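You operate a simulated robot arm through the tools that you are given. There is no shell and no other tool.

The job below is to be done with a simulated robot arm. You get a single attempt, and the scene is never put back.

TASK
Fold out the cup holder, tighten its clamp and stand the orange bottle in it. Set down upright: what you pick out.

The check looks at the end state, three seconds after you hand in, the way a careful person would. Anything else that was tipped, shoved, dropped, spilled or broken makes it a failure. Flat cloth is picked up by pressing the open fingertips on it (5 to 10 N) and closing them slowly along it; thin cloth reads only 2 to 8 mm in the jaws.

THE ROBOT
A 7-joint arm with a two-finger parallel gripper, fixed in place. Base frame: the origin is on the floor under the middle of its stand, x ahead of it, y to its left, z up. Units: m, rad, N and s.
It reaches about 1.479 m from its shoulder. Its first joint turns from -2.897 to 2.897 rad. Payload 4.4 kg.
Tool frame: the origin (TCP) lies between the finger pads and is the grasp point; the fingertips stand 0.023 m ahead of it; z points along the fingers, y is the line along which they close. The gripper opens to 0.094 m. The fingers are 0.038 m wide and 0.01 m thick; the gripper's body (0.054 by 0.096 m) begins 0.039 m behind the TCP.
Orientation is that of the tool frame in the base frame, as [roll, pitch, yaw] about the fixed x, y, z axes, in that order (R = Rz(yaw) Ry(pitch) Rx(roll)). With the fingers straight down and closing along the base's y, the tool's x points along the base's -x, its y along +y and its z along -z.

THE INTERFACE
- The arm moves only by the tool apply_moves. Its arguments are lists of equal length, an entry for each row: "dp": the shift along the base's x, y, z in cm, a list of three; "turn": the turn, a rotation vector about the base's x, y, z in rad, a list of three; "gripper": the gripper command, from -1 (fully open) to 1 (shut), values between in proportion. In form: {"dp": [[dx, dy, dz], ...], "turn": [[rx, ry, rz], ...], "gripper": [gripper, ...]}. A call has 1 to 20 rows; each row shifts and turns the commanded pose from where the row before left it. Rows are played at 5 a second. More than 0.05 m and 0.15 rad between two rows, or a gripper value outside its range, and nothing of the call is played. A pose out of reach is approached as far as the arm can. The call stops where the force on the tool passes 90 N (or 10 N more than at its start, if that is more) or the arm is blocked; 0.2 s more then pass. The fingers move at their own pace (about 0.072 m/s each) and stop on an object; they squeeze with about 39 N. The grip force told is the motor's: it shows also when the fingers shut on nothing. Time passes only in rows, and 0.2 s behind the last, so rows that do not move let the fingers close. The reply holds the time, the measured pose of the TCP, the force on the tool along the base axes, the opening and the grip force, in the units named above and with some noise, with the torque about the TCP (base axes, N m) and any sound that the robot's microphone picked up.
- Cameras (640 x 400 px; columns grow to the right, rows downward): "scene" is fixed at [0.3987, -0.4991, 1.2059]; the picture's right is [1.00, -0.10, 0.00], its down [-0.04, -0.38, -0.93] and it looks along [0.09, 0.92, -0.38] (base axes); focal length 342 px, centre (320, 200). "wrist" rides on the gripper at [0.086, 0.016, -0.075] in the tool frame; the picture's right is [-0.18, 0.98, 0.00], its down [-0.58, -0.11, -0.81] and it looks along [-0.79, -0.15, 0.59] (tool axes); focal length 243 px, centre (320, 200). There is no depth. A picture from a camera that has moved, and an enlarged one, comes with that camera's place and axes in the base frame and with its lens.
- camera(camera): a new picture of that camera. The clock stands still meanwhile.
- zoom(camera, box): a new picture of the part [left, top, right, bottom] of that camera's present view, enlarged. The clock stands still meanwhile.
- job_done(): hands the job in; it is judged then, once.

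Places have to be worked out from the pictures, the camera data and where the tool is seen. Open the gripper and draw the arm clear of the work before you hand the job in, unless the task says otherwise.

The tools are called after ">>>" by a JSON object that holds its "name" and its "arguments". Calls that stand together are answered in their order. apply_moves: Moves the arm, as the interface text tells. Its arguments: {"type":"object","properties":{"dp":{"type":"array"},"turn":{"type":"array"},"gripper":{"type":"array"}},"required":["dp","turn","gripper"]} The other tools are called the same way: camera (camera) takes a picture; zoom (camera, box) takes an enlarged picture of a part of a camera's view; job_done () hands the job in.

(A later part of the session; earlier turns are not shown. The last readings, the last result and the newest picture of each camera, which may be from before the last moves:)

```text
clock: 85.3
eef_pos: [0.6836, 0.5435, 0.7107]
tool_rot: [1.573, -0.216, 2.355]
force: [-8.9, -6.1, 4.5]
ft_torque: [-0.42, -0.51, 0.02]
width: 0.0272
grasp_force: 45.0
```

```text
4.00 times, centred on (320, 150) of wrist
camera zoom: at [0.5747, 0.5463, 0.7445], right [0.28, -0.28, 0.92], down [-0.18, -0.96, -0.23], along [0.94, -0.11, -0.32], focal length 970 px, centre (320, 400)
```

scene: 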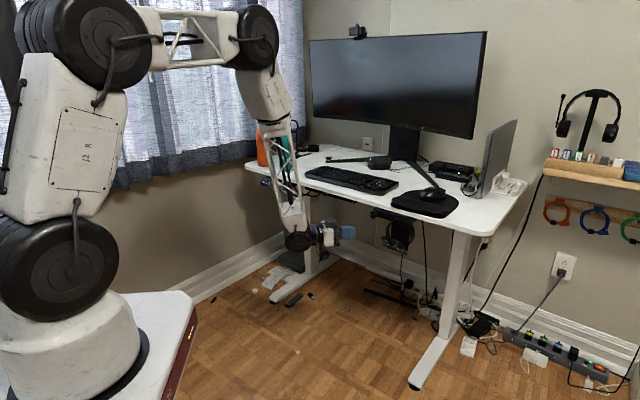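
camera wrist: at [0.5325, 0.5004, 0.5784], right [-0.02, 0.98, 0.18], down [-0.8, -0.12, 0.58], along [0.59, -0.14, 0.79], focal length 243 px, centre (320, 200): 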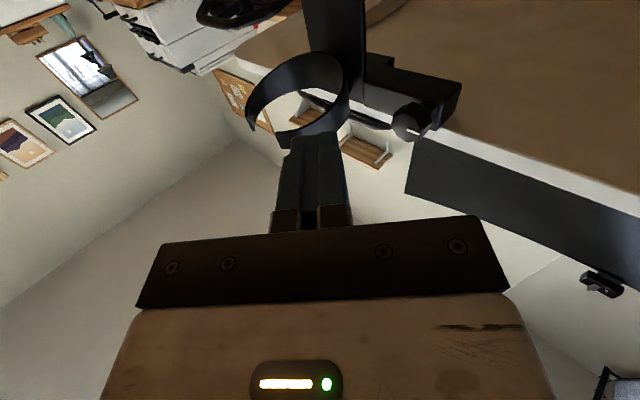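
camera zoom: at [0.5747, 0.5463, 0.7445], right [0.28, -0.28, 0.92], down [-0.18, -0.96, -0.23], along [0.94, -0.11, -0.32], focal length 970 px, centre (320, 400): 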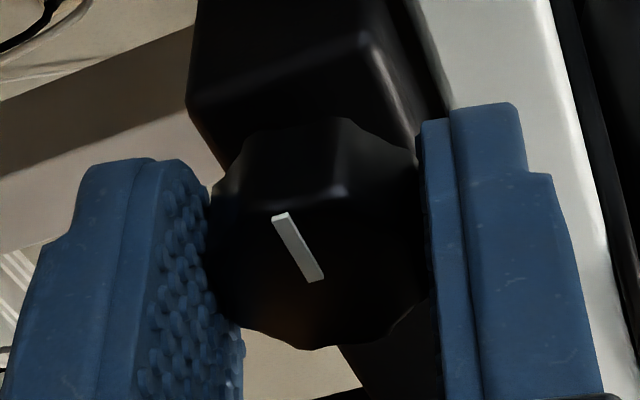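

The knob stays put and the fingers slip at 0.66 N·m, so the clamp is fully tightened. I release and back straight out before going for the bottle.

>>> {"name": "apply_moves", "arguments": {"dp": [[0, 0, 0], [0, 0, 0], [-1.2, -1.2, 0], [-1.2, -1.2, 0], [-1.2, -1.2, 0], [-1.2, -1.2, 0], [-1.5, -1.5, 1], [-1.5, -1.5, 1], [-1.5, -1.5, 2]], "turn": [[0, 0, 0], [0, 0, 0], [0, 0, 0], [0, 0, 0], [0, 0, 0], [0, 0, 0], [0, 0, 0], [0, 0, 0], [0, 0, 0]], "gripper": [0, 0, 0, 0, 0, 0, 0, 0, 0]}}

>>> {"name": "camera", "arguments": {"camera": "scene"}}

>>> {"name": "zoom", "arguments": {"camera": "scene", "box": [365, 200, 429, 240]}}

>>> {"name": "zoom", "arguments": {"camera": "scene", "box": [240, 110, 340, 190]}}

```text
clock: 87.3
eef_pos: [0.5907, 0.4472, 0.7543]
tool_rot: [1.574, -0.215, 2.355]
force: [-0.4, -0.2, -0.1]
ft_torque: [0.01, 0.0, 0.02]
width: 0.047
grasp_force: 0.0
```

```text
taken
```

scene: 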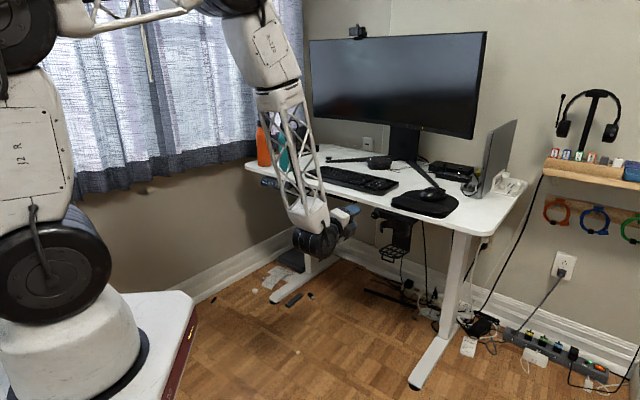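

```text
10.00 times, centred on (397, 220) of scene
camera zoom: at [0.3987, -0.4991, 1.2059], right [1.0, -0.1, 0.0], down [-0.04, -0.38, -0.93], along [0.09, 0.92, -0.38], focal length 3422 px, centre (-450, 0)
```

zoom: 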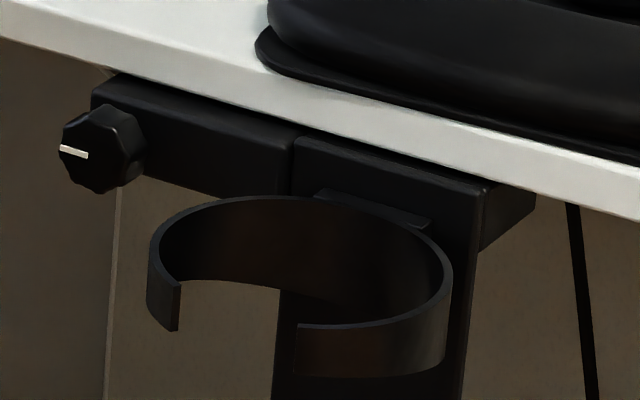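

```text
5.00 times, centred on (290, 150) of scene
camera zoom: at [0.3987, -0.4991, 1.2059], right [1.0, -0.1, 0.0], down [-0.04, -0.38, -0.93], along [0.09, 0.92, -0.38], focal length 1711 px, centre (470, 450)
```

zoom: 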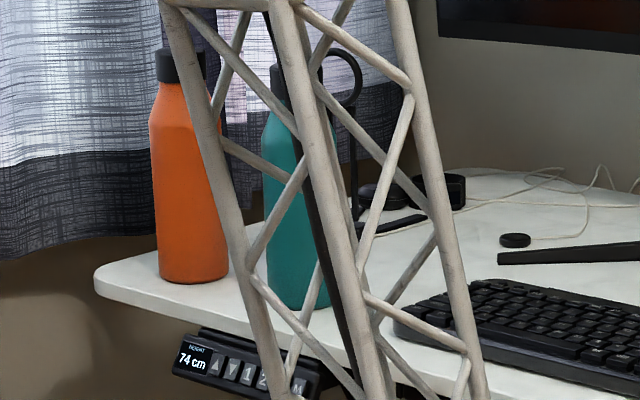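

The mount and ring are as before. Next comes the orange bottle, at roughly (0.28, 1.12) with its cap top near z of 0.95. I raise the arm away from the desk while rolling the tool back to its natural orientation.

>>> {"name": "apply_moves", "arguments": {"dp": [[-1.2, -0.6, 1.2], [-1.2, -0.6, 1.6], [-1.0, 0.3, 2.0], [-1.0, 0.3, 2.0], [-0.8, 0.5, 2.0], [-0.8, 0.5, 2.0], [-0.8, 0.5, 2.0], [-0.8, 0.5, 2.0], [-0.8, 0.5, 2.0], [-0.8, 0.5, 2.0], [-0.8, 0.5, 2.0], [-0.8, 0.5, 2.0], [-0.8, 0.5, 2.0]], "turn": [[-0.0971, -0.0971, 0], [-0.0971, -0.0971, 0], [-0.0971, -0.0971, 0], [-0.0971, -0.0971, 0], [-0.0971, -0.0971, 0], [-0.0971, -0.0971, 0], [-0.0971, -0.0971, 0], [-0.0971, -0.0971, 0], [-0.0971, -0.0971, 0], [-0.0971, -0.0971, 0], [-0.0971, -0.0971, 0], [-0.0971, -0.0971, 0], [-0.0971, -0.0971, 0]], "gripper": [-1, -1, -1, -1, -1, -1, -1, -1, -1, -1, -1, -1, -1]}}

>>> {"name": "apply_moves", "arguments": {"dp": [[-0.5, 1.0, 0.6], [-0.5, 1.0, 0.6], [-0.5, 1.0, 0.6], [-0.5, 1.5, 0.6], [-0.8, 1.5, 0.6], [-0.8, 1.5, 0.6], [-0.8, 1.5, 0.6], [-0.8, 2.0, 0.4], [-0.8, 2.0, 0.4], [-0.8, 2.0, 0], [-0.8, 2.0, 0]], "turn": [[-0.101, 0.101, 0], [-0.101, 0.101, 0], [-0.101, 0.101, 0], [-0.101, 0.101, 0], [-0.101, 0.101, 0], [-0.101, 0.101, 0], [-0.101, 0.101, 0], [-0.101, 0.101, 0], [-0.101, 0.101, 0], [-0.101, 0.101, 0], [-0.101, 0.101, 0]], "gripper": [-1, -1, -1, -1, -1, -1, -1, -1, -1, -1, -1]}}

>>> {"name": "camera", "arguments": {"camera": "scene"}}

```text
clock: 90.1
eef_pos: [0.4751, 0.4874, 0.9999]
tool_rot: [0.334, 1.57, 1.119]
force: [0.2, -0.9, 0.0]
ft_torque: [0.03, -0.01, 0.01]
width: 0.0939
grasp_force: 0.1
```

```text
clock: 92.5
eef_pos: [0.4234, 0.5973, 1.0218]
tool_rot: [-3.113, 0.405, -2.359]
force: [-0.3, -0.1, 0.0]
ft_torque: [0.01, -0.01, 0.0]
width: 0.094
grasp_force: 0.1
out of reach, approached as far as the arm can: row 6, 7, 9, 10, 11
```

```text
taken
```

scene: 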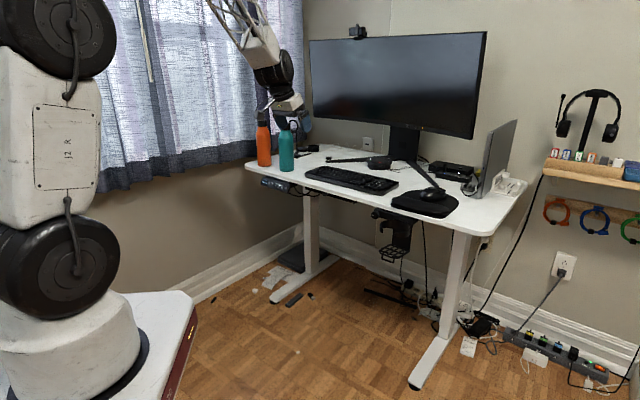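

The arm ran into a joint limit there, and the tool is still tilted about 23°. I move outward toward the reach of its starting pose, which was reachable, and see whether the orientation completes.

>>> {"name": "apply_moves", "arguments": {"dp": [[1.5, 0.5, 0], [1.5, 0.5, 0], [1.5, 0.5, 0], [1.5, 0.5, 0], [1.5, 0.5, 0], [1.5, 0.5, 0], [0, 0, 0]], "turn": [[0, 0, 0], [0, 0, 0], [0, 0, 0], [0, 0, 0], [0, 0, 0], [0, 0, 0], [0, 0, 0]], "gripper": [-1, -1, -1, -1, -1, -1, -1]}}

>>> {"name": "camera", "arguments": {"camera": "wrist"}}

```text
clock: 94.1
eef_pos: [0.475, 0.6084, 0.9773]
tool_rot: [-3.109, 0.407, -2.36]
force: [0.2, 0.0, 0.8]
ft_torque: [0.04, 0.02, 0.01]
width: 0.0941
grasp_force: 0.1
out of reach, approached as far as the arm can: row 2, 3, 4, 5, 6
```

```text
taken
camera wrist: at [0.3848, 0.5447, 1.0112], right [-0.56, 0.83, 0.04], down [0.21, 0.09, 0.97], along [0.8, 0.56, -0.22], focal length 243 px, centre (320, 200)
```

wrist: 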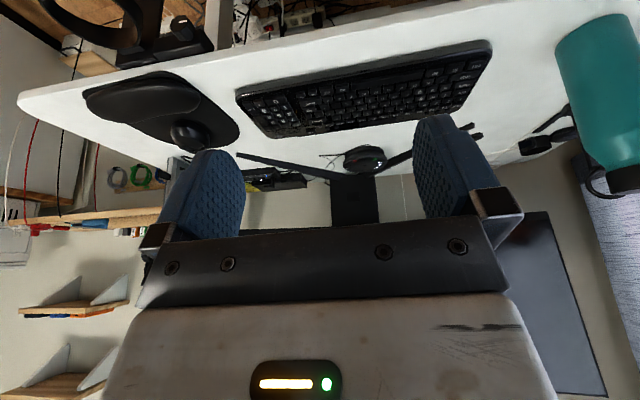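

I look at the arm's posture in the scene before moving on.

>>> {"name": "camera", "arguments": {"camera": "scene"}}

```text
taken
```

scene: 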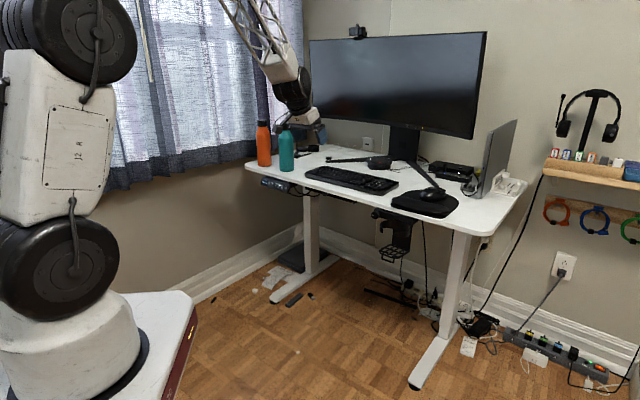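

The posture looks similar to the start. I head back toward the known reachable starting pose by yawing −0.78 rad and moving outward, checking whether the tilt resolves.

>>> {"name": "apply_moves", "arguments": {"dp": [[1.5, 0, 0.7], [1.5, 0, 0.7], [1.5, 0, 0.7], [1.5, 0, 0.7], [1.5, 0, 0.7], [1.5, 0, 0.7]], "turn": [[0, 0, -0.13], [0, 0, -0.13], [0, 0, -0.13], [0, 0, -0.13], [0, 0, -0.13], [0, 0, -0.13]], "gripper": [-1, -1, -1, -1, -1, -1]}}

```text
clock: 95.5
eef_pos: [0.564, 0.6092, 1.0241]
tool_rot: [-3.111, 0.406, 3.138]
force: [1.0, -0.4, 1.0]
ft_torque: [0.03, -0.02, 0.01]
width: 0.0942
grasp_force: 0.0
```

No reach warning now; only the earlier tilt remains in the commanded pose. I rotate +0.406 rad about y to point straight down.

>>> {"name": "apply_moves", "arguments": {"dp": [[0, 0, 0], [0, 0, 0], [0, 0, 0], [0, 0, 0]], "turn": [[-0.01, 0.135, 0], [-0.01, 0.135, 0], [-0.01, 0.136, 0], [0, 0, 0]], "gripper": [-1, -1, -1, -1]}}

```text
clock: 96.5
eef_pos: [0.5631, 0.608, 1.0225]
tool_rot: [-3.102, 0.27, -3.136]
force: [-0.5, 0.4, 0.3]
ft_torque: [0.02, 0.01, -0.03]
width: 0.0942
grasp_force: 0.0
out of reach, approached as far as the arm can: row 2, 3
```

A wrist joint limits the tilt in this posture, and it eases as the tool yaws relative to the arm. I carry on toward the bottle with yaw fixed, which relaxes that limit, staying above 1.0 m.

>>> {"name": "apply_moves", "arguments": {"dp": [[-2.2, 3.0, 0.8], [-2.2, 3.0, 0.8], [-2.2, 3.0, 0.8], [-2.2, 3.0, 0.8], [-2.2, 3.0, 0.8], [-2.2, 3.0, 0.8], [-2.2, 3.0, 0.6], [-2.2, 3.0, 0.6], [-2.2, 3.0, 0], [-2.2, 3.0, 0]], "turn": [[0, 0, 0], [0, 0, 0], [0, 0, 0], [0, 0, 0], [0, 0, 0], [0, 0, 0], [0, 0, 0], [0, 0, 0], [0, 0, 0], [0, 0, 0]], "gripper": [-1, -1, -1, -1, -1, -1, -1, -1, -1, -1]}}

>>> {"name": "apply_moves", "arguments": {"dp": [[0, 0, 0], [0, 0, 0], [0, 0, 0]], "turn": [[0, 0.09, 0], [0, 0.09, 0], [0, 0.09, 0]], "gripper": [-1, -1, -1]}}

>>> {"name": "camera", "arguments": {"camera": "wrist"}}

>>> {"name": "camera", "arguments": {"camera": "scene"}}

```text
clock: 98.7
eef_pos: [0.3437, 0.9081, 1.0879]
tool_rot: [-3.101, 0.271, -3.137]
force: [-0.8, 0.6, 0.2]
ft_torque: [-0.01, 0.0, 0.05]
width: 0.094
grasp_force: 0.0
```

```text
clock: 99.5
eef_pos: [0.3455, 0.9076, 1.0871]
tool_rot: [-3.101, 0.271, -3.136]
force: [-0.6, -0.2, 0.0]
ft_torque: [-0.01, -0.02, 0.0]
width: 0.0941
grasp_force: 0.0
out of reach, approached as far as the arm can: row 1, 2, 3
```

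```text
taken
camera wrist: at [0.2419, 0.9255, 1.1339], right [0.18, 0.98, 0.01], down [0.34, -0.08, 0.94], along [0.92, -0.17, -0.35], focal length 243 px, centre (320, 200)
```

wrist: 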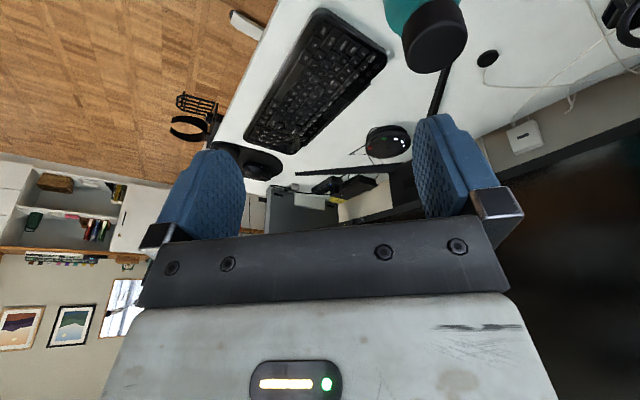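

```text
taken
```

scene: 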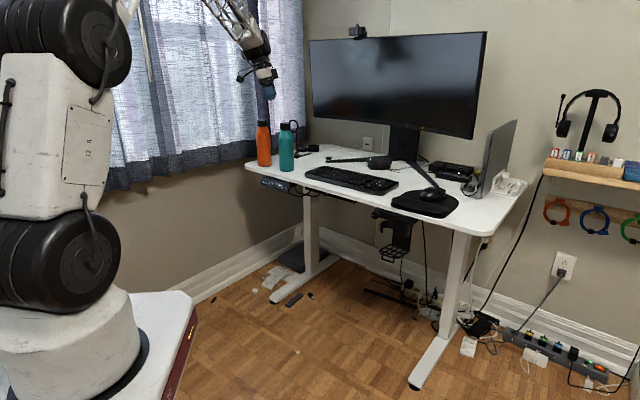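

The tilt stays at 0.27 rad about the tool's own closing axis. That is harmless for pinching the round cap, since the pads stay parallel to the bottle. So I will keep exactly this orientation for pick and place. I zoom in to locate the orange bottle precisely.

>>> {"name": "zoom", "arguments": {"camera": "scene", "box": [248, 110, 312, 150]}}

>>> {"name": "zoom", "arguments": {"camera": "scene", "box": [248, 140, 312, 180]}}

```text
10.00 times, centred on (280, 130) of scene
camera zoom: at [0.3987, -0.4991, 1.2059], right [1.0, -0.1, 0.0], down [-0.04, -0.38, -0.93], along [0.09, 0.92, -0.38], focal length 3422 px, centre (720, 900)
```

zoom: 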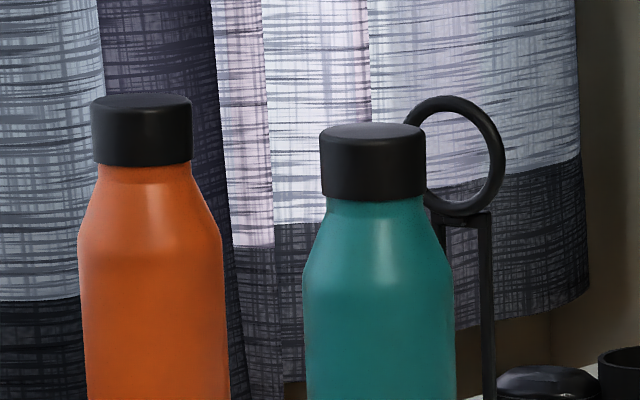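

```text
10.00 times, centred on (280, 160) of scene
camera zoom: at [0.3987, -0.4991, 1.2059], right [1.0, -0.1, 0.0], down [-0.04, -0.38, -0.93], along [0.09, 0.92, -0.38], focal length 3422 px, centre (720, 600)
```

zoom: 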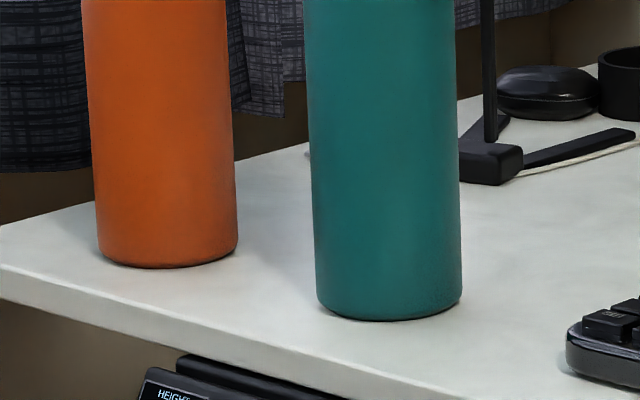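

Scene estimate for the orange bottle: axis near (0.290, 1.096 ± 0.015), cap from z of about 0.92 to 0.95, cap diameter about 47 mm. To pin down y, I shift the tool left so that the wrist camera can see the bottle.

>>> {"name": "apply_moves", "arguments": {"dp": [[-2.4, 0.4, -0.8], [-2.4, 0.4, -0.8], [-2.4, 0.4, -0.8], [-2.4, 0.4, -0.9], [-2.3, 0.4, -0.9], [-2.3, 0.4, -0.9]], "turn": [[0, 0, 0], [0, 0, 0], [0, 0, 0], [0, 0, 0], [0, 0, 0], [0, 0, 0]], "gripper": [-1, -1, -1, -1, -1, -1]}}

>>> {"name": "camera", "arguments": {"camera": "wrist"}}

```text
clock: 100.9
eef_pos: [0.2002, 0.9322, 1.0311]
tool_rot: [-3.102, 0.27, -3.138]
force: [-0.2, -0.2, 0.5]
ft_torque: [-0.01, -0.03, 0.0]
width: 0.0938
grasp_force: 0.1
```

```text
taken
camera wrist: at [0.0977, 0.9499, 1.0798], right [0.18, 0.98, 0.01], down [0.34, -0.08, 0.94], along [0.92, -0.17, -0.35], focal length 243 px, centre (320, 200)
```

wrist: 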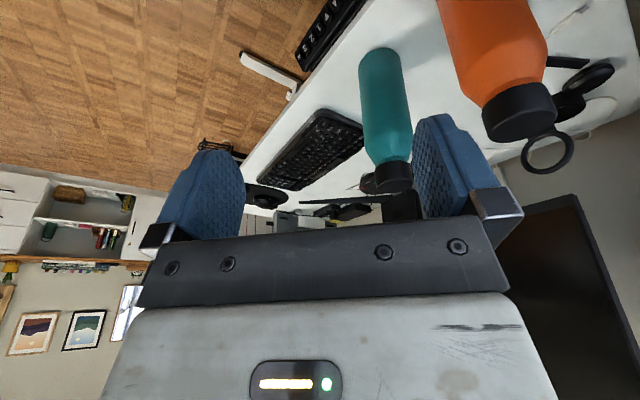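

The orange bottle's cap is visible at the right, so I zoom in to triangulate it.

>>> {"name": "zoom", "arguments": {"camera": "wrist", "box": [430, 40, 590, 180]}}

```text
2.86 times, centred on (510, 110) of wrist
camera zoom: at [0.0977, 0.9499, 1.0798], right [0.18, 0.98, 0.01], down [0.34, -0.08, 0.94], along [0.92, -0.17, -0.35], focal length 693 px, centre (-223, 457)
```

zoom: 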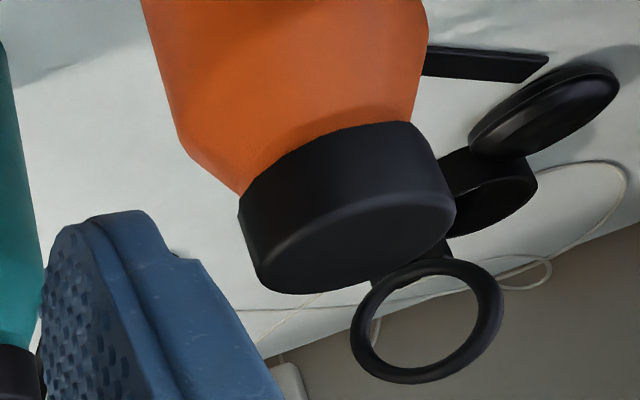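

Both cameras agree on the cap's top centre at (0.291, 1.085, 0.953). I move the open gripper above it and descend until the tips are just above the cap.

>>> {"name": "apply_moves", "arguments": {"dp": [[0, 0, 2.9], [1.82, 3.06, 0], [1.82, 3.06, 0], [1.82, 3.06, 0], [1.81, 3.05, 0], [1.81, 3.05, 0], [0, 0, -2.5], [0, 0, -2.5], [0, 0, -2.0]], "turn": [[0, 0, 0], [0, 0, 0], [0, 0, 0], [0, 0, 0], [0, 0, 0], [0, 0, 0], [0, 0, 0], [0, 0, 0], [0, 0, 0]], "gripper": [-1, -1, -1, -1, -1, -1, -1, -1, -1]}}

>>> {"name": "camera", "arguments": {"camera": "wrist"}}

>>> {"name": "zoom", "arguments": {"camera": "scene", "box": [232, 90, 312, 150]}}

```text
clock: 102.9
eef_pos: [0.2904, 1.0861, 0.9925]
tool_rot: [-3.103, 0.271, -3.14]
force: [-0.6, -0.2, -0.2]
ft_torque: [0.02, -0.01, -0.01]
width: 0.094
grasp_force: 0.2
```

```text
taken
camera wrist: at [0.1876, 1.105, 1.0399], right [0.18, 0.98, 0.01], down [0.34, -0.08, 0.94], along [0.92, -0.17, -0.35], focal length 243 px, centre (320, 200)
```

wrist: 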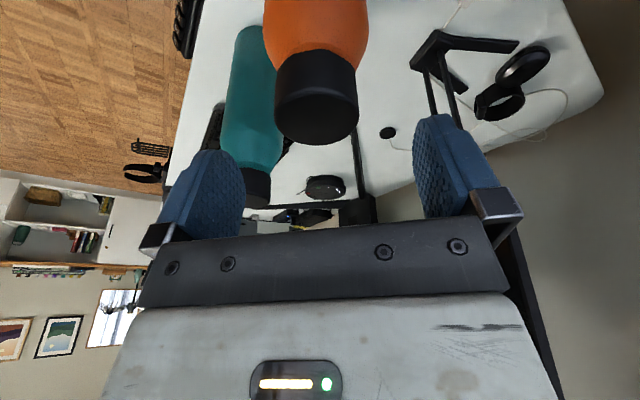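

```text
6.67 times, centred on (272, 120) of scene
camera zoom: at [0.3987, -0.4991, 1.2059], right [1.0, -0.1, 0.0], down [-0.04, -0.38, -0.93], along [0.09, 0.92, -0.38], focal length 2281 px, centre (640, 733)
```

zoom: 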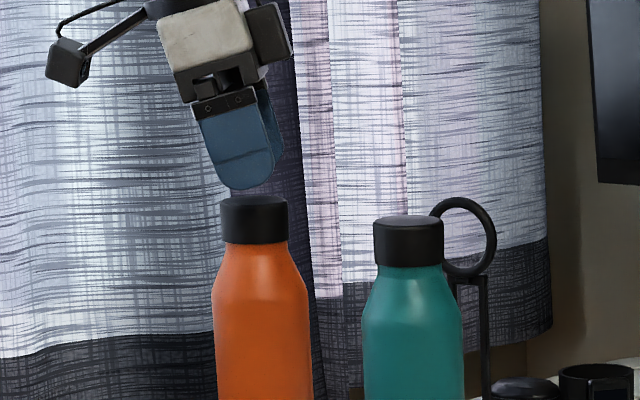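

The cap is centred between the fingers in both views. I descend 5.1 cm to the grip height, then close slowly.

>>> {"name": "apply_moves", "arguments": {"dp": [[0, 0, -1.3], [0, 0, -1.3], [0, 0, -1.3], [0, 0, -1.2], [0, 0, 0]], "turn": [[0, 0, 0], [0, 0, 0], [0, 0, 0], [0, 0, 0], [0, 0, 0]], "gripper": [-1, -1, -1, -1, -1]}}

>>> {"name": "zoom", "arguments": {"camera": "scene", "box": [232, 90, 312, 150]}}

>>> {"name": "camera", "arguments": {"camera": "wrist"}}

```text
clock: 104.1
eef_pos: [0.29, 1.0852, 0.9404]
tool_rot: [-3.101, 0.271, -3.136]
force: [-0.4, 0.6, -0.1]
ft_torque: [0.03, 0.0, -0.01]
width: 0.0939
grasp_force: 0.1
```

```text
6.67 times, centred on (272, 120) of scene
camera zoom: at [0.3987, -0.4991, 1.2059], right [1.0, -0.1, 0.0], down [-0.04, -0.38, -0.93], along [0.09, 0.92, -0.38], focal length 2281 px, centre (640, 733)
```

zoom: 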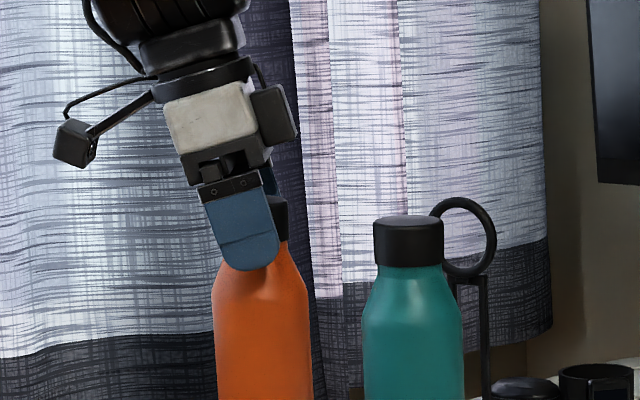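

```text
taken
camera wrist: at [0.1877, 1.1036, 0.9874], right [0.18, 0.98, 0.01], down [0.34, -0.08, 0.94], along [0.92, -0.17, -0.35], focal length 243 px, centre (320, 200)
```

wrist: 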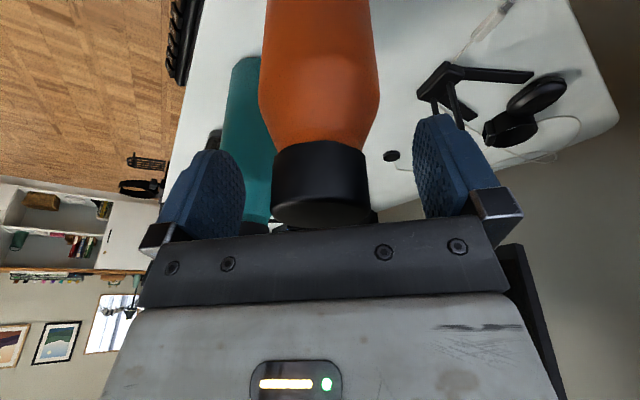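

The cap sits squarely between the pads. I close in stages.

>>> {"name": "apply_moves", "arguments": {"dp": [[0, 0, 0], [0, 0, 0], [0, 0, 0], [0, 0, 0], [0, 0, 0]], "turn": [[0, 0, 0], [0, 0, 0], [0, 0, 0], [0, 0, 0], [0, 0, 0]], "gripper": [-0.5, -0.15, 0.1, 0.5, 1]}}

>>> {"name": "camera", "arguments": {"camera": "wrist"}}

```text
clock: 105.3
eef_pos: [0.2894, 1.0854, 0.9425]
tool_rot: [-3.104, 0.271, -3.138]
force: [-0.6, 3.8, 8.7]
ft_torque: [1.14, 0.05, 0.03]
width: 0.0459
grasp_force: 39.2
```

```text
taken
camera wrist: at [0.1877, 1.1038, 0.9886], right [0.18, 0.98, 0.01], down [0.34, -0.08, 0.94], along [0.92, -0.17, -0.35], focal length 243 px, centre (320, 200)
```

wrist: 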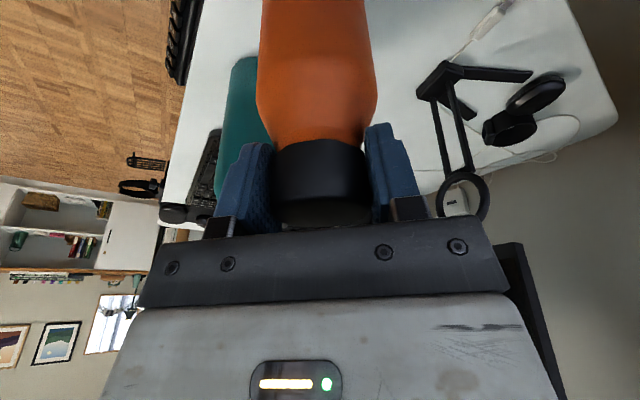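

The cap is gripped at 46 mm. The 1.1 N·m torque shows that the pads are rolled about 0.04 rad off the bottle's axis, so I correct that roll before lifting.

>>> {"name": "apply_moves", "arguments": {"dp": [[0, 0, 0], [0, 0, 0], [0, 0, 0]], "turn": [[0.02, 0, 0], [0.018, 0, 0], [0, 0, 0]], "gripper": [1, 1, 1]}}

```text
clock: 106.1
eef_pos: [0.2907, 1.0847, 0.9411]
tool_rot: [3.139, 0.269, 3.134]
force: [-1.7, -9.4, 22.6]
ft_torque: [-1.23, -0.09, -0.13]
width: 0.0455
grasp_force: 39.2
```

The correction overshot (the torque flipped sign), so neutral is about half-way. I turn back 0.019 rad and read again.

>>> {"name": "apply_moves", "arguments": {"dp": [[0, 0, 0.05], [0, 0, 0]], "turn": [[-0.019, 0, 0], [0, 0, 0]], "gripper": [1, 1]}}

```text
clock: 106.7
eef_pos: [0.2903, 1.0849, 0.9411]
tool_rot: [-3.123, 0.27, 3.14]
force: [0.6, 4.7, 21.7]
ft_torque: [1.69, -0.18, -0.04]
width: 0.0454
grasp_force: 39.3
```

The torque is only a preload from the bottle standing on the desk, and will vanish once it is lifted. I lift slowly by 3 cm and check weight and posture.

>>> {"name": "apply_moves", "arguments": {"dp": [[0, 0, 0.3], [0, 0, 0.6], [0, 0, 1.0], [0, 0, 1.2], [0, 0, 0]], "turn": [[0, 0, 0], [0, 0, 0], [0, 0, 0], [0, 0, 0], [0, 0, 0]], "gripper": [1, 1, 1, 1, 1]}}

>>> {"name": "zoom", "arguments": {"camera": "scene", "box": [226, 90, 322, 190]}}

```text
clock: 107.9
eef_pos: [0.291, 1.0842, 0.9691]
tool_rot: [-3.121, 0.27, -3.141]
force: [0.0, 0.4, -7.6]
ft_torque: [0.0, 0.06, -0.01]
width: 0.0454
grasp_force: 38.9
```

```text
4.00 times, centred on (274, 140) of scene
camera zoom: at [0.3987, -0.4991, 1.2059], right [1.0, -0.1, 0.0], down [-0.04, -0.38, -0.93], along [0.09, 0.92, -0.38], focal length 1369 px, centre (504, 440)
```

zoom: 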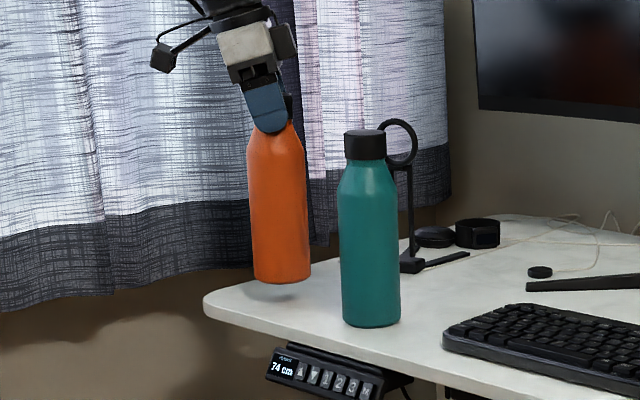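

The bottle is lifted cleanly (about 0.8 kg) and upright, and the torques are gone. I raise it, bring it off the front of the desk away from the teal bottle, and then carry it along the edge while yawing with the arm.

>>> {"name": "apply_moves", "arguments": {"dp": [[0, 0, 1.5], [0, 0, 2.0], [0, 0, 2.0], [-0.8, -0.8, 0.5], [-1.4, -1.4, 0], [-1.6, -1.6, 0], [-1.6, -1.6, 0], [-1.6, -1.6, 0], [-1.6, -1.6, 0], [-1.0, -1.0, 0], [0, 0, 0]], "turn": [[0, 0, 0], [0, 0, 0], [0, 0, 0], [0, 0, 0], [0, 0, 0], [0, 0, 0], [0, 0, 0], [0, 0, 0], [0, 0, 0], [0, 0, 0], [0, 0, 0]], "gripper": [1, 1, 1, 1, 1, 1, 1, 1, 1, 1, 1]}}

>>> {"name": "camera", "arguments": {"camera": "scene"}}

```text
clock: 110.3
eef_pos: [0.195, 0.9902, 1.0304]
tool_rot: [-3.12, 0.27, -3.141]
force: [0.0, 0.0, -7.7]
ft_torque: [0.05, 0.03, 0.02]
width: 0.0452
grasp_force: 38.7
```

```text
taken
```

scene: 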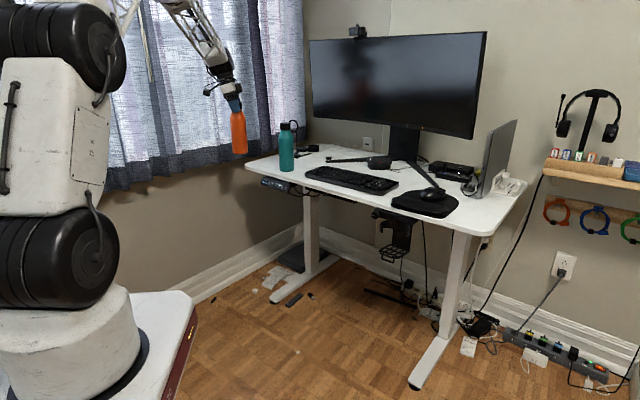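

The bottle hangs straight and is clear of the desk edge. I carry it along the edge toward the holder, yawing gradually, in two legs.

>>> {"name": "apply_moves", "arguments": {"dp": [[1.0, -1.0, 0], [1.9, -1.9, 0], [1.9, -1.9, 0], [1.9, -1.9, 0], [1.9, -1.9, 0], [1.9, -1.9, 0], [1.9, -1.9, 0], [1.9, -1.9, 0], [1.9, -1.9, 0], [1.9, -1.9, 0], [1.9, -1.9, 0], [1.9, -1.9, 0], [1.9, -1.9, 0], [1.9, -1.9, 0], [1.0, -1.0, 0]], "turn": [[0, 0, -0.027], [0, 0, -0.027], [0, 0, -0.027], [0, 0, -0.027], [0, 0, -0.027], [0, 0, -0.027], [0, 0, -0.027], [0, 0, -0.027], [0, 0, -0.027], [0, 0, -0.027], [0, 0, -0.027], [0, 0, -0.027], [0, 0, -0.027], [0, 0, -0.027], [0, 0, -0.027]], "gripper": [1, 1, 1, 1, 1, 1, 1, 1, 1, 1, 1, 1, 1, 1, 1]}}

>>> {"name": "camera", "arguments": {"camera": "scene"}}

```text
clock: 113.5
eef_pos: [0.462, 0.7224, 1.0313]
tool_rot: [-3.124, 0.27, 2.735]
force: [0.5, 1.0, -7.0]
ft_torque: [-0.02, 0.03, 0.02]
width: 0.0454
grasp_force: 39.2
```

```text
taken
```

scene: 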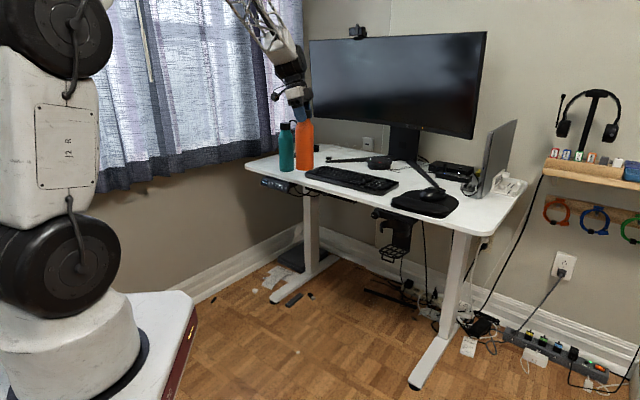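

Half-way, all steady. I take the second leg to a point above the ring.

>>> {"name": "apply_moves", "arguments": {"dp": [[1.0, -1.0, 0], [1.9, -1.9, 0], [1.9, -1.9, 0], [1.9, -1.9, 0], [1.9, -1.9, 0], [1.9, -1.9, 0], [1.9, -1.9, 0], [1.9, -1.9, 0], [1.9, -1.9, 0], [1.9, -1.9, 0], [1.9, -1.9, 0], [1.9, -1.9, 0], [1.9, -1.9, 0], [1.5, -1.5, 0], [1.0, -1.0, 0], [0, 0, 0]], "turn": [[0, 0, -0.025], [0, 0, -0.025], [0, 0, -0.025], [0, 0, -0.025], [0, 0, -0.025], [0, 0, -0.025], [0, 0, -0.025], [0, 0, -0.025], [0, 0, -0.025], [0, 0, -0.025], [0, 0, -0.025], [0, 0, -0.025], [0, 0, -0.025], [0, 0, -0.025], [0, 0, 0], [0, 0, 0]], "gripper": [1, 1, 1, 1, 1, 1, 1, 1, 1, 1, 1, 1, 1, 1, 1, 1]}}

>>> {"name": "camera", "arguments": {"camera": "scene"}}

>>> {"name": "camera", "arguments": {"camera": "wrist"}}

>>> {"name": "zoom", "arguments": {"camera": "scene", "box": [350, 150, 450, 270]}}

```text
clock: 116.9
eef_pos: [0.7256, 0.4589, 1.0318]
tool_rot: [-3.123, 0.27, 2.387]
force: [0.2, 0.1, -8.3]
ft_torque: [-0.01, -0.01, -0.01]
width: 0.0454
grasp_force: 38.8
```

```text
taken
```

scene: 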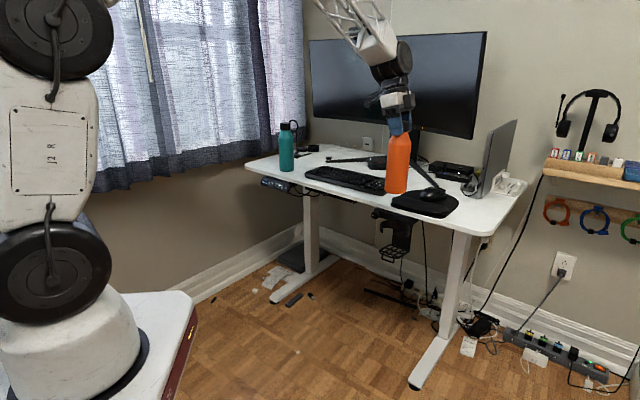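

```text
taken
camera wrist: at [0.6636, 0.542, 1.0792], right [0.81, 0.59, 0.03], down [0.19, -0.3, 0.93], along [0.56, -0.75, -0.36], focal length 243 px, centre (320, 200)
```

wrist: 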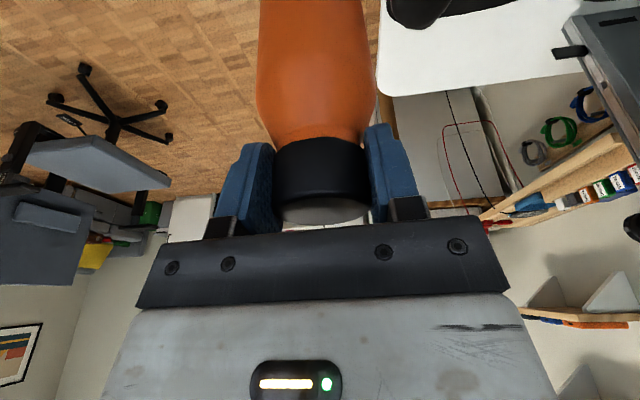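

```text
3.33 times, centred on (400, 210) of scene
camera zoom: at [0.3987, -0.4991, 1.2059], right [1.0, -0.1, 0.0], down [-0.04, -0.38, -0.93], along [0.09, 0.92, -0.38], focal length 1141 px, centre (53, 167)
```

zoom: 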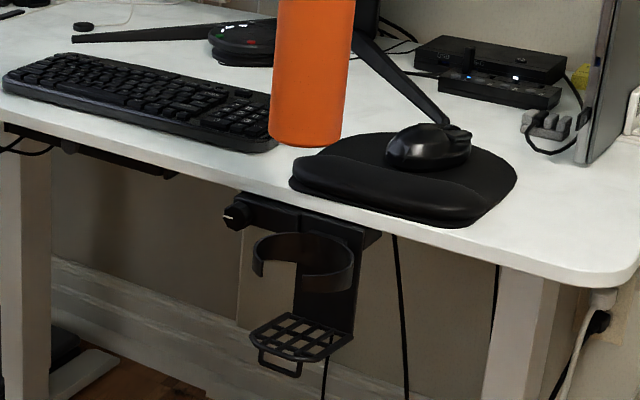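

The bottle hides the ring from the wrist camera here. I step back and sideways so that the camera can see the ring past the bottle and I can measure its centre accurately.

>>> {"name": "apply_moves", "arguments": {"dp": [[-1.2, 0.5, 0], [-2.3, 0.9, 0], [-2.3, 0.9, 0], [-2.3, 0.9, 0], [-2.3, 0.9, 0], [-2.3, 0.9, 0], [-2.3, 0.9, 0], [-2.3, 0.9, 0], [-2.3, 0.9, 0], [-1.4, 0.4, 0], [0, 0, 0]], "turn": [[0, 0, 0], [0, 0, 0], [0, 0, 0], [0, 0, 0], [0, 0, 0], [0, 0, 0], [0, 0, 0], [0, 0, 0], [0, 0, 0], [0, 0, 0], [0, 0, 0]], "gripper": [1, 1, 1, 1, 1, 1, 1, 1, 1, 1, 1]}}

>>> {"name": "camera", "arguments": {"camera": "wrist"}}

>>> {"name": "zoom", "arguments": {"camera": "scene", "box": [370, 205, 434, 245]}}

>>> {"name": "zoom", "arguments": {"camera": "scene", "box": [370, 230, 434, 270]}}

```text
clock: 119.3
eef_pos: [0.5145, 0.5408, 1.0305]
tool_rot: [-3.12, 0.271, 2.385]
force: [0.2, 0.0, -7.7]
ft_torque: [0.04, 0.0, 0.04]
width: 0.0453
grasp_force: 39.0
```

```text
taken
camera wrist: at [0.4524, 0.6245, 1.079], right [0.81, 0.59, 0.03], down [0.19, -0.3, 0.93], along [0.56, -0.75, -0.35], focal length 243 px, centre (320, 200)
```

wrist: 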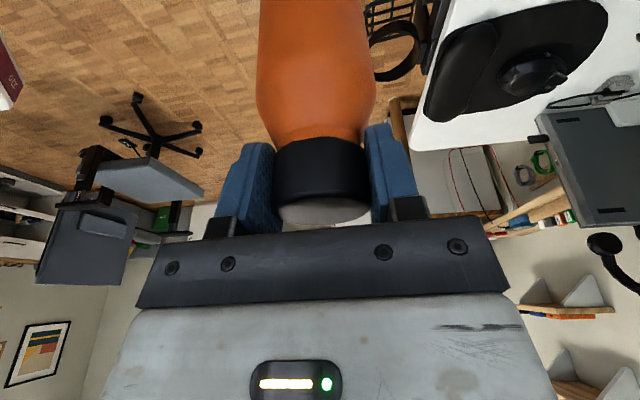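

```text
10.00 times, centred on (402, 225) of scene
camera zoom: at [0.3987, -0.4991, 1.2059], right [1.0, -0.1, 0.0], down [-0.04, -0.38, -0.93], along [0.09, 0.92, -0.38], focal length 3422 px, centre (-500, -50)
```

zoom: 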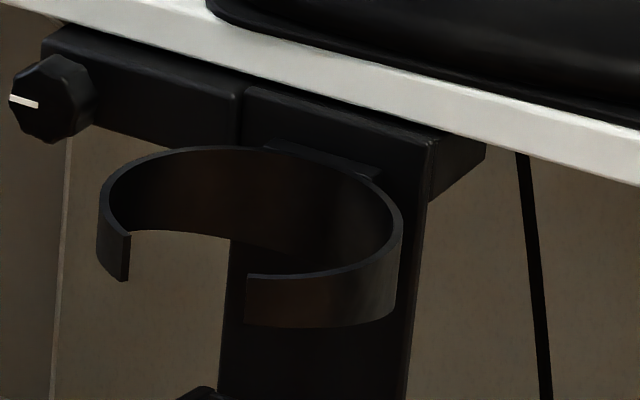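

```text
10.00 times, centred on (402, 250) of scene
camera zoom: at [0.3987, -0.4991, 1.2059], right [1.0, -0.1, 0.0], down [-0.04, -0.38, -0.93], along [0.09, 0.92, -0.38], focal length 3422 px, centre (-500, -300)
```

zoom: 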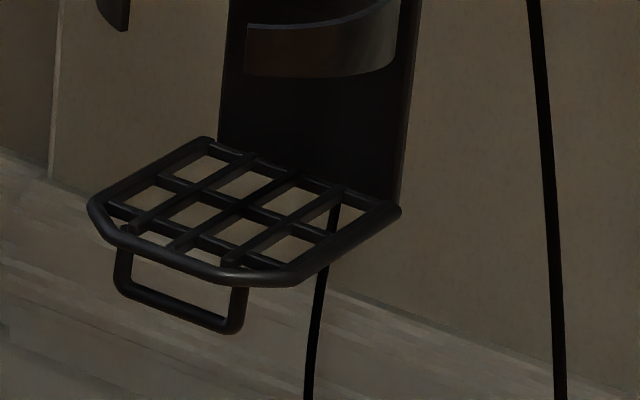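

The ring is now visible to the right of the bottle in the wrist view. I zoom in on it.

>>> {"name": "zoom", "arguments": {"camera": "wrist", "box": [350, 0, 450, 90]}}

```text
4.44 times, centred on (400, 45) of wrist
camera zoom: at [0.4524, 0.6245, 1.079], right [0.81, 0.59, 0.03], down [0.19, -0.3, 0.93], along [0.56, -0.75, -0.35], focal length 1078 px, centre (-36, 889)
```

zoom: 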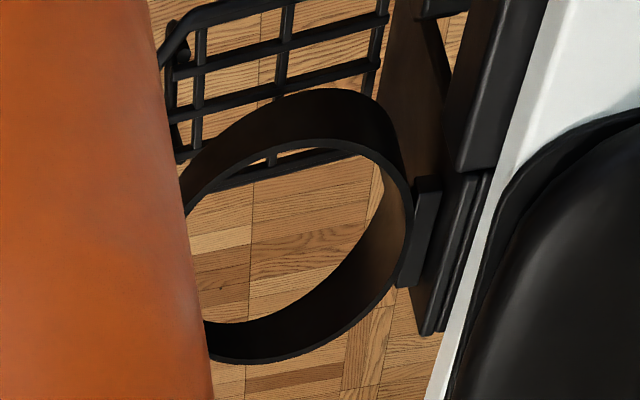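

Both cameras agree on the ring's rim centre at (0.735, 0.458, 0.708). The bottle needs about ±1 cm clearance, so I bring its axis over (0.737, 0.460) at the present height.

>>> {"name": "apply_moves", "arguments": {"dp": [[1.2, -0.44, 0], [2.2, -0.8, 0], [2.2, -0.8, 0], [2.2, -0.8, 0], [2.2, -0.8, 0], [2.2, -0.8, 0], [2.2, -0.8, 0], [2.2, -0.8, 0], [2.2, -0.8, 0], [2.2, -0.8, 0], [1.25, -0.44, 0], [0, 0, 0]], "turn": [[0, 0, 0], [0, 0, 0], [0, 0, 0], [0, 0, 0], [0, 0, 0], [0, 0, 0], [0, 0, 0], [0, 0, 0], [0, 0, 0], [0, 0, 0], [0, 0, 0], [0, 0, 0]], "gripper": [1, 1, 1, 1, 1, 1, 1, 1, 1, 1, 1, 1]}}

>>> {"name": "zoom", "arguments": {"camera": "scene", "box": [350, 100, 450, 260]}}

```text
clock: 121.9
eef_pos: [0.7382, 0.4591, 1.0306]
tool_rot: [-3.122, 0.271, 2.386]
force: [-0.3, 0.0, -7.6]
ft_torque: [0.01, 0.02, -0.03]
width: 0.0453
grasp_force: 38.9
```

```text
2.50 times, centred on (400, 180) of scene
camera zoom: at [0.3987, -0.4991, 1.2059], right [1.0, -0.1, 0.0], down [-0.04, -0.38, -0.93], along [0.09, 0.92, -0.38], focal length 856 px, centre (120, 250)
```

zoom: 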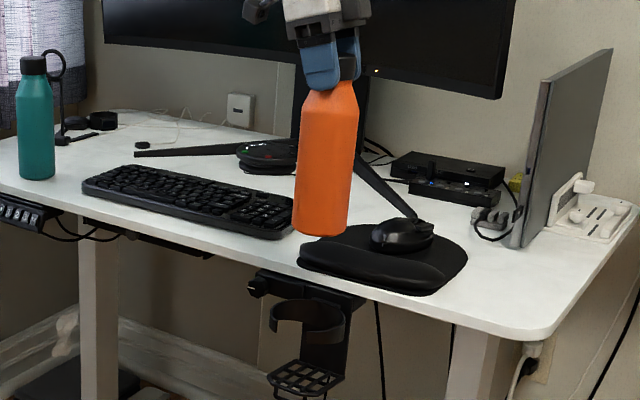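

The bottle hangs vertical over the holder. I descend to just above the ring (base at about z = 0.725) and check alignment.

>>> {"name": "apply_moves", "arguments": {"dp": [[-0.1, 0.05, -1.0], [0, 0, -2.0], [0, 0, -2.0], [0, 0, -2.0], [0, 0, -2.0], [0, 0, -1.5], [0, 0, 0]], "turn": [[0, 0, 0], [0, 0, 0], [0, 0, 0], [0, 0, 0], [0, 0, 0], [0, 0, 0], [0, 0, 0]], "gripper": [1, 1, 1, 1, 1, 1, 1]}}

>>> {"name": "zoom", "arguments": {"camera": "scene", "box": [360, 160, 440, 260]}}

>>> {"name": "zoom", "arguments": {"camera": "scene", "box": [370, 200, 434, 240]}}

```text
clock: 123.5
eef_pos: [0.7379, 0.46, 0.9264]
tool_rot: [-3.122, 0.272, 2.386]
force: [0.0, 0.0, -7.1]
ft_torque: [0.0, 0.03, -0.04]
width: 0.0449
grasp_force: 38.8
```

```text
4.00 times, centred on (400, 210) of scene
camera zoom: at [0.3987, -0.4991, 1.2059], right [1.0, -0.1, 0.0], down [-0.04, -0.38, -0.93], along [0.09, 0.92, -0.38], focal length 1369 px, centre (0, 160)
```

zoom: 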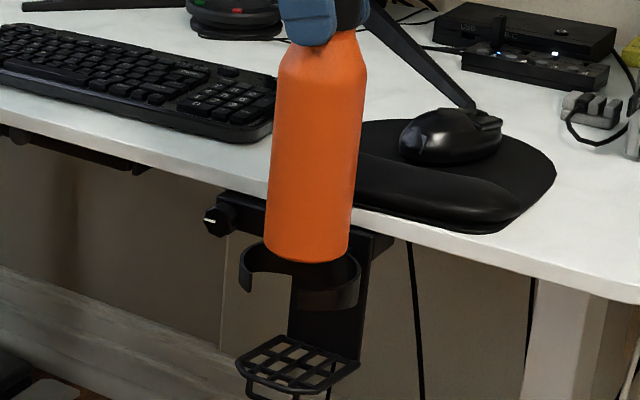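

```text
10.00 times, centred on (402, 220) of scene
camera zoom: at [0.3987, -0.4991, 1.2059], right [1.0, -0.1, 0.0], down [-0.04, -0.38, -0.93], along [0.09, 0.92, -0.38], focal length 3422 px, centre (-500, 0)
```

zoom: 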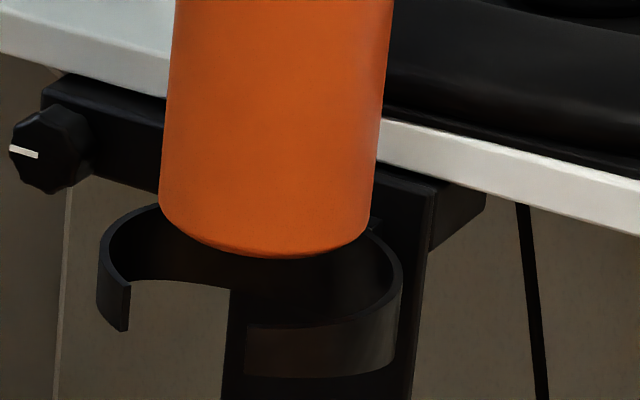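

The base sits over the ring with a few mm of offset, inside the clearance. I lower 2 cm slowly to see whether it enters freely.

>>> {"name": "apply_moves", "arguments": {"dp": [[0, 0, -0.7], [0, 0, -0.7], [0, 0, -0.7], [0, 0, -0.7], [0, 0, 0]], "turn": [[0, 0, 0], [0, 0, 0], [0, 0, 0], [0, 0, 0], [0, 0, 0]], "gripper": [1, 1, 1, 1, 1]}}

>>> {"name": "zoom", "arguments": {"camera": "scene", "box": [370, 205, 434, 245]}}

```text
clock: 124.7
eef_pos: [0.7373, 0.4606, 0.8986]
tool_rot: [-3.123, 0.27, 2.386]
force: [0.0, 0.1, -8.2]
ft_torque: [0.02, 0.01, -0.04]
width: 0.0453
grasp_force: 39.3
```

```text
10.00 times, centred on (402, 225) of scene
camera zoom: at [0.3987, -0.4991, 1.2059], right [1.0, -0.1, 0.0], down [-0.04, -0.38, -0.93], along [0.09, 0.92, -0.38], focal length 3422 px, centre (-500, -50)
```

zoom: 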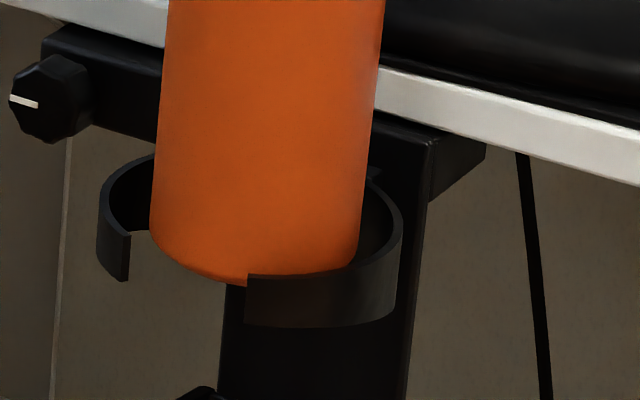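

The base is inside the ring with clearance all round and no contact force. I lower on toward the grate.

>>> {"name": "apply_moves", "arguments": {"dp": [[0, 0, -1.0], [0, 0, -1.0], [0, 0, -1.0], [0, 0, -1.0], [0, 0, -1.0], [0, 0, -1.0], [0, 0, -0.8], [0, 0, 0]], "turn": [[0, 0, 0], [0, 0, 0], [0, 0, 0], [0, 0, 0], [0, 0, 0], [0, 0, 0], [0, 0, 0], [0, 0, 0]], "gripper": [1, 1, 1, 1, 1, 1, 1, 1]}}

>>> {"name": "zoom", "arguments": {"camera": "scene", "box": [360, 180, 440, 280]}}

```text
clock: 126.5
eef_pos: [0.7379, 0.4618, 0.8296]
tool_rot: [-3.123, 0.271, 2.385]
force: [0.2, -0.5, -7.8]
ft_torque: [0.05, 0.01, 0.0]
width: 0.0451
grasp_force: 38.1
```

```text
4.00 times, centred on (400, 230) of scene
camera zoom: at [0.3987, -0.4991, 1.2059], right [1.0, -0.1, 0.0], down [-0.04, -0.38, -0.93], along [0.09, 0.92, -0.38], focal length 1369 px, centre (0, 80)
```

zoom: 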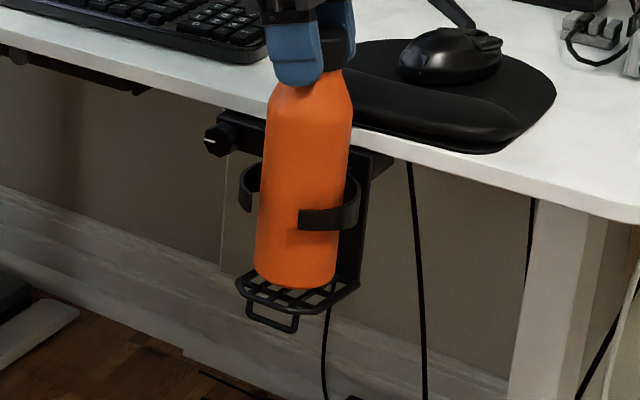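

The bottle stands inside the ring just above the grate. I lower in 2 to 3 mm steps until the grate takes the weight.

>>> {"name": "apply_moves", "arguments": {"dp": [[0, 0, -0.3], [0, 0, -0.3], [0, 0, -0.25], [0, 0, -0.25], [0, 0, 0]], "turn": [[0, 0, 0], [0, 0, 0], [0, 0, 0], [0, 0, 0], [0, 0, 0]], "gripper": [1, 1, 1, 1, 1]}}

>>> {"name": "apply_moves", "arguments": {"dp": [[0, 0, -0.15], [0, 0, -0.15], [0, 0, 0]], "turn": [[0, 0, 0], [0, 0, 0], [0, 0, 0]], "gripper": [1, 1, 1]}}

>>> {"name": "zoom", "arguments": {"camera": "scene", "box": [370, 225, 434, 265]}}

```text
clock: 127.7
eef_pos: [0.7376, 0.4601, 0.8184]
tool_rot: [-3.123, 0.271, 2.387]
force: [-0.2, -0.1, -7.5]
ft_torque: [0.03, 0.04, -0.01]
width: 0.0451
grasp_force: 39.0
```

```text
clock: 128.5
eef_pos: [0.738, 0.4605, 0.8164]
tool_rot: [-3.122, 0.27, 2.386]
force: [-0.4, -1.0, -7.9]
ft_torque: [0.02, 0.02, 0.02]
width: 0.0454
grasp_force: 39.2
```

```text
10.00 times, centred on (402, 245) of scene
camera zoom: at [0.3987, -0.4991, 1.2059], right [1.0, -0.1, 0.0], down [-0.04, -0.38, -0.93], along [0.09, 0.92, -0.38], focal length 3422 px, centre (-500, -250)
```

zoom: 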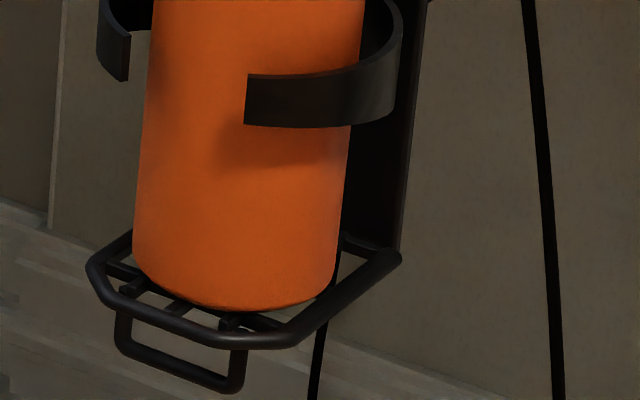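

There is no contact yet; the base is a few mm above the bars. I creep lower in 1.5 mm steps.

>>> {"name": "apply_moves", "arguments": {"dp": [[0, 0, -0.15], [0, 0, -0.15], [0, 0, -0.15], [0, 0, 0]], "turn": [[0, 0, 0], [0, 0, 0], [0, 0, 0], [0, 0, 0]], "gripper": [1, 1, 1, 1]}}

>>> {"name": "apply_moves", "arguments": {"dp": [[0, 0, -0.15], [0, 0, -0.15], [0, 0, 0]], "turn": [[0, 0, 0], [0, 0, 0], [0, 0, 0]], "gripper": [1, 1, 1]}}

```text
clock: 129.5
eef_pos: [0.7384, 0.4605, 0.8118]
tool_rot: [-3.125, 0.272, 2.386]
force: [-5.2, -4.8, 26.0]
ft_torque: [-0.42, 0.51, -0.02]
width: 0.0452
grasp_force: 38.9
```

```text
clock: 130.3
eef_pos: [0.737, 0.4606, 0.8119]
tool_rot: [-3.126, 0.273, 2.384]
force: [-7.5, -9.5, 69.1]
ft_torque: [-0.41, 0.44, 0.03]
width: 0.0457
grasp_force: 39.2
```

The base is on the grate; the last steps only pressed it (69 N). I ease back up 3.5 mm to unload before opening.

>>> {"name": "apply_moves", "arguments": {"dp": [[0, 0, 0.2], [0, 0, 0.12], [0, 0, 0]], "turn": [[0, 0, 0], [0, 0, 0], [0, 0, 0]], "gripper": [1, 1, 1]}}

>>> {"name": "zoom", "arguments": {"camera": "scene", "box": [360, 180, 440, 280]}}

>>> {"name": "zoom", "arguments": {"camera": "scene", "box": [370, 225, 434, 265]}}

```text
clock: 131.1
eef_pos: [0.738, 0.4596, 0.8112]
tool_rot: [-3.12, 0.271, 2.387]
force: [-2.6, 1.9, 33.0]
ft_torque: [1.24, -0.15, 0.07]
width: 0.0456
grasp_force: 38.8
```

```text
4.00 times, centred on (400, 230) of scene
camera zoom: at [0.3987, -0.4991, 1.2059], right [1.0, -0.1, 0.0], down [-0.04, -0.38, -0.93], along [0.09, 0.92, -0.38], focal length 1369 px, centre (0, 80)
```

zoom: 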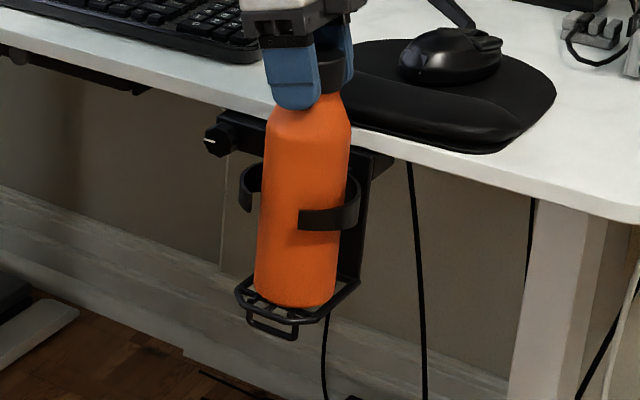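

```text
10.00 times, centred on (402, 245) of scene
camera zoom: at [0.3987, -0.4991, 1.2059], right [1.0, -0.1, 0.0], down [-0.04, -0.38, -0.93], along [0.09, 0.92, -0.38], focal length 3422 px, centre (-500, -250)
```

zoom: 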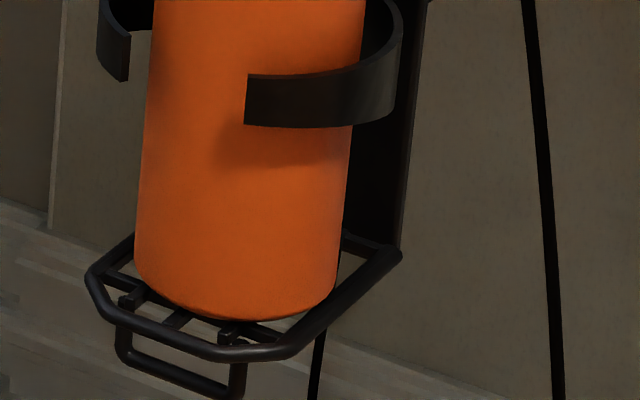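

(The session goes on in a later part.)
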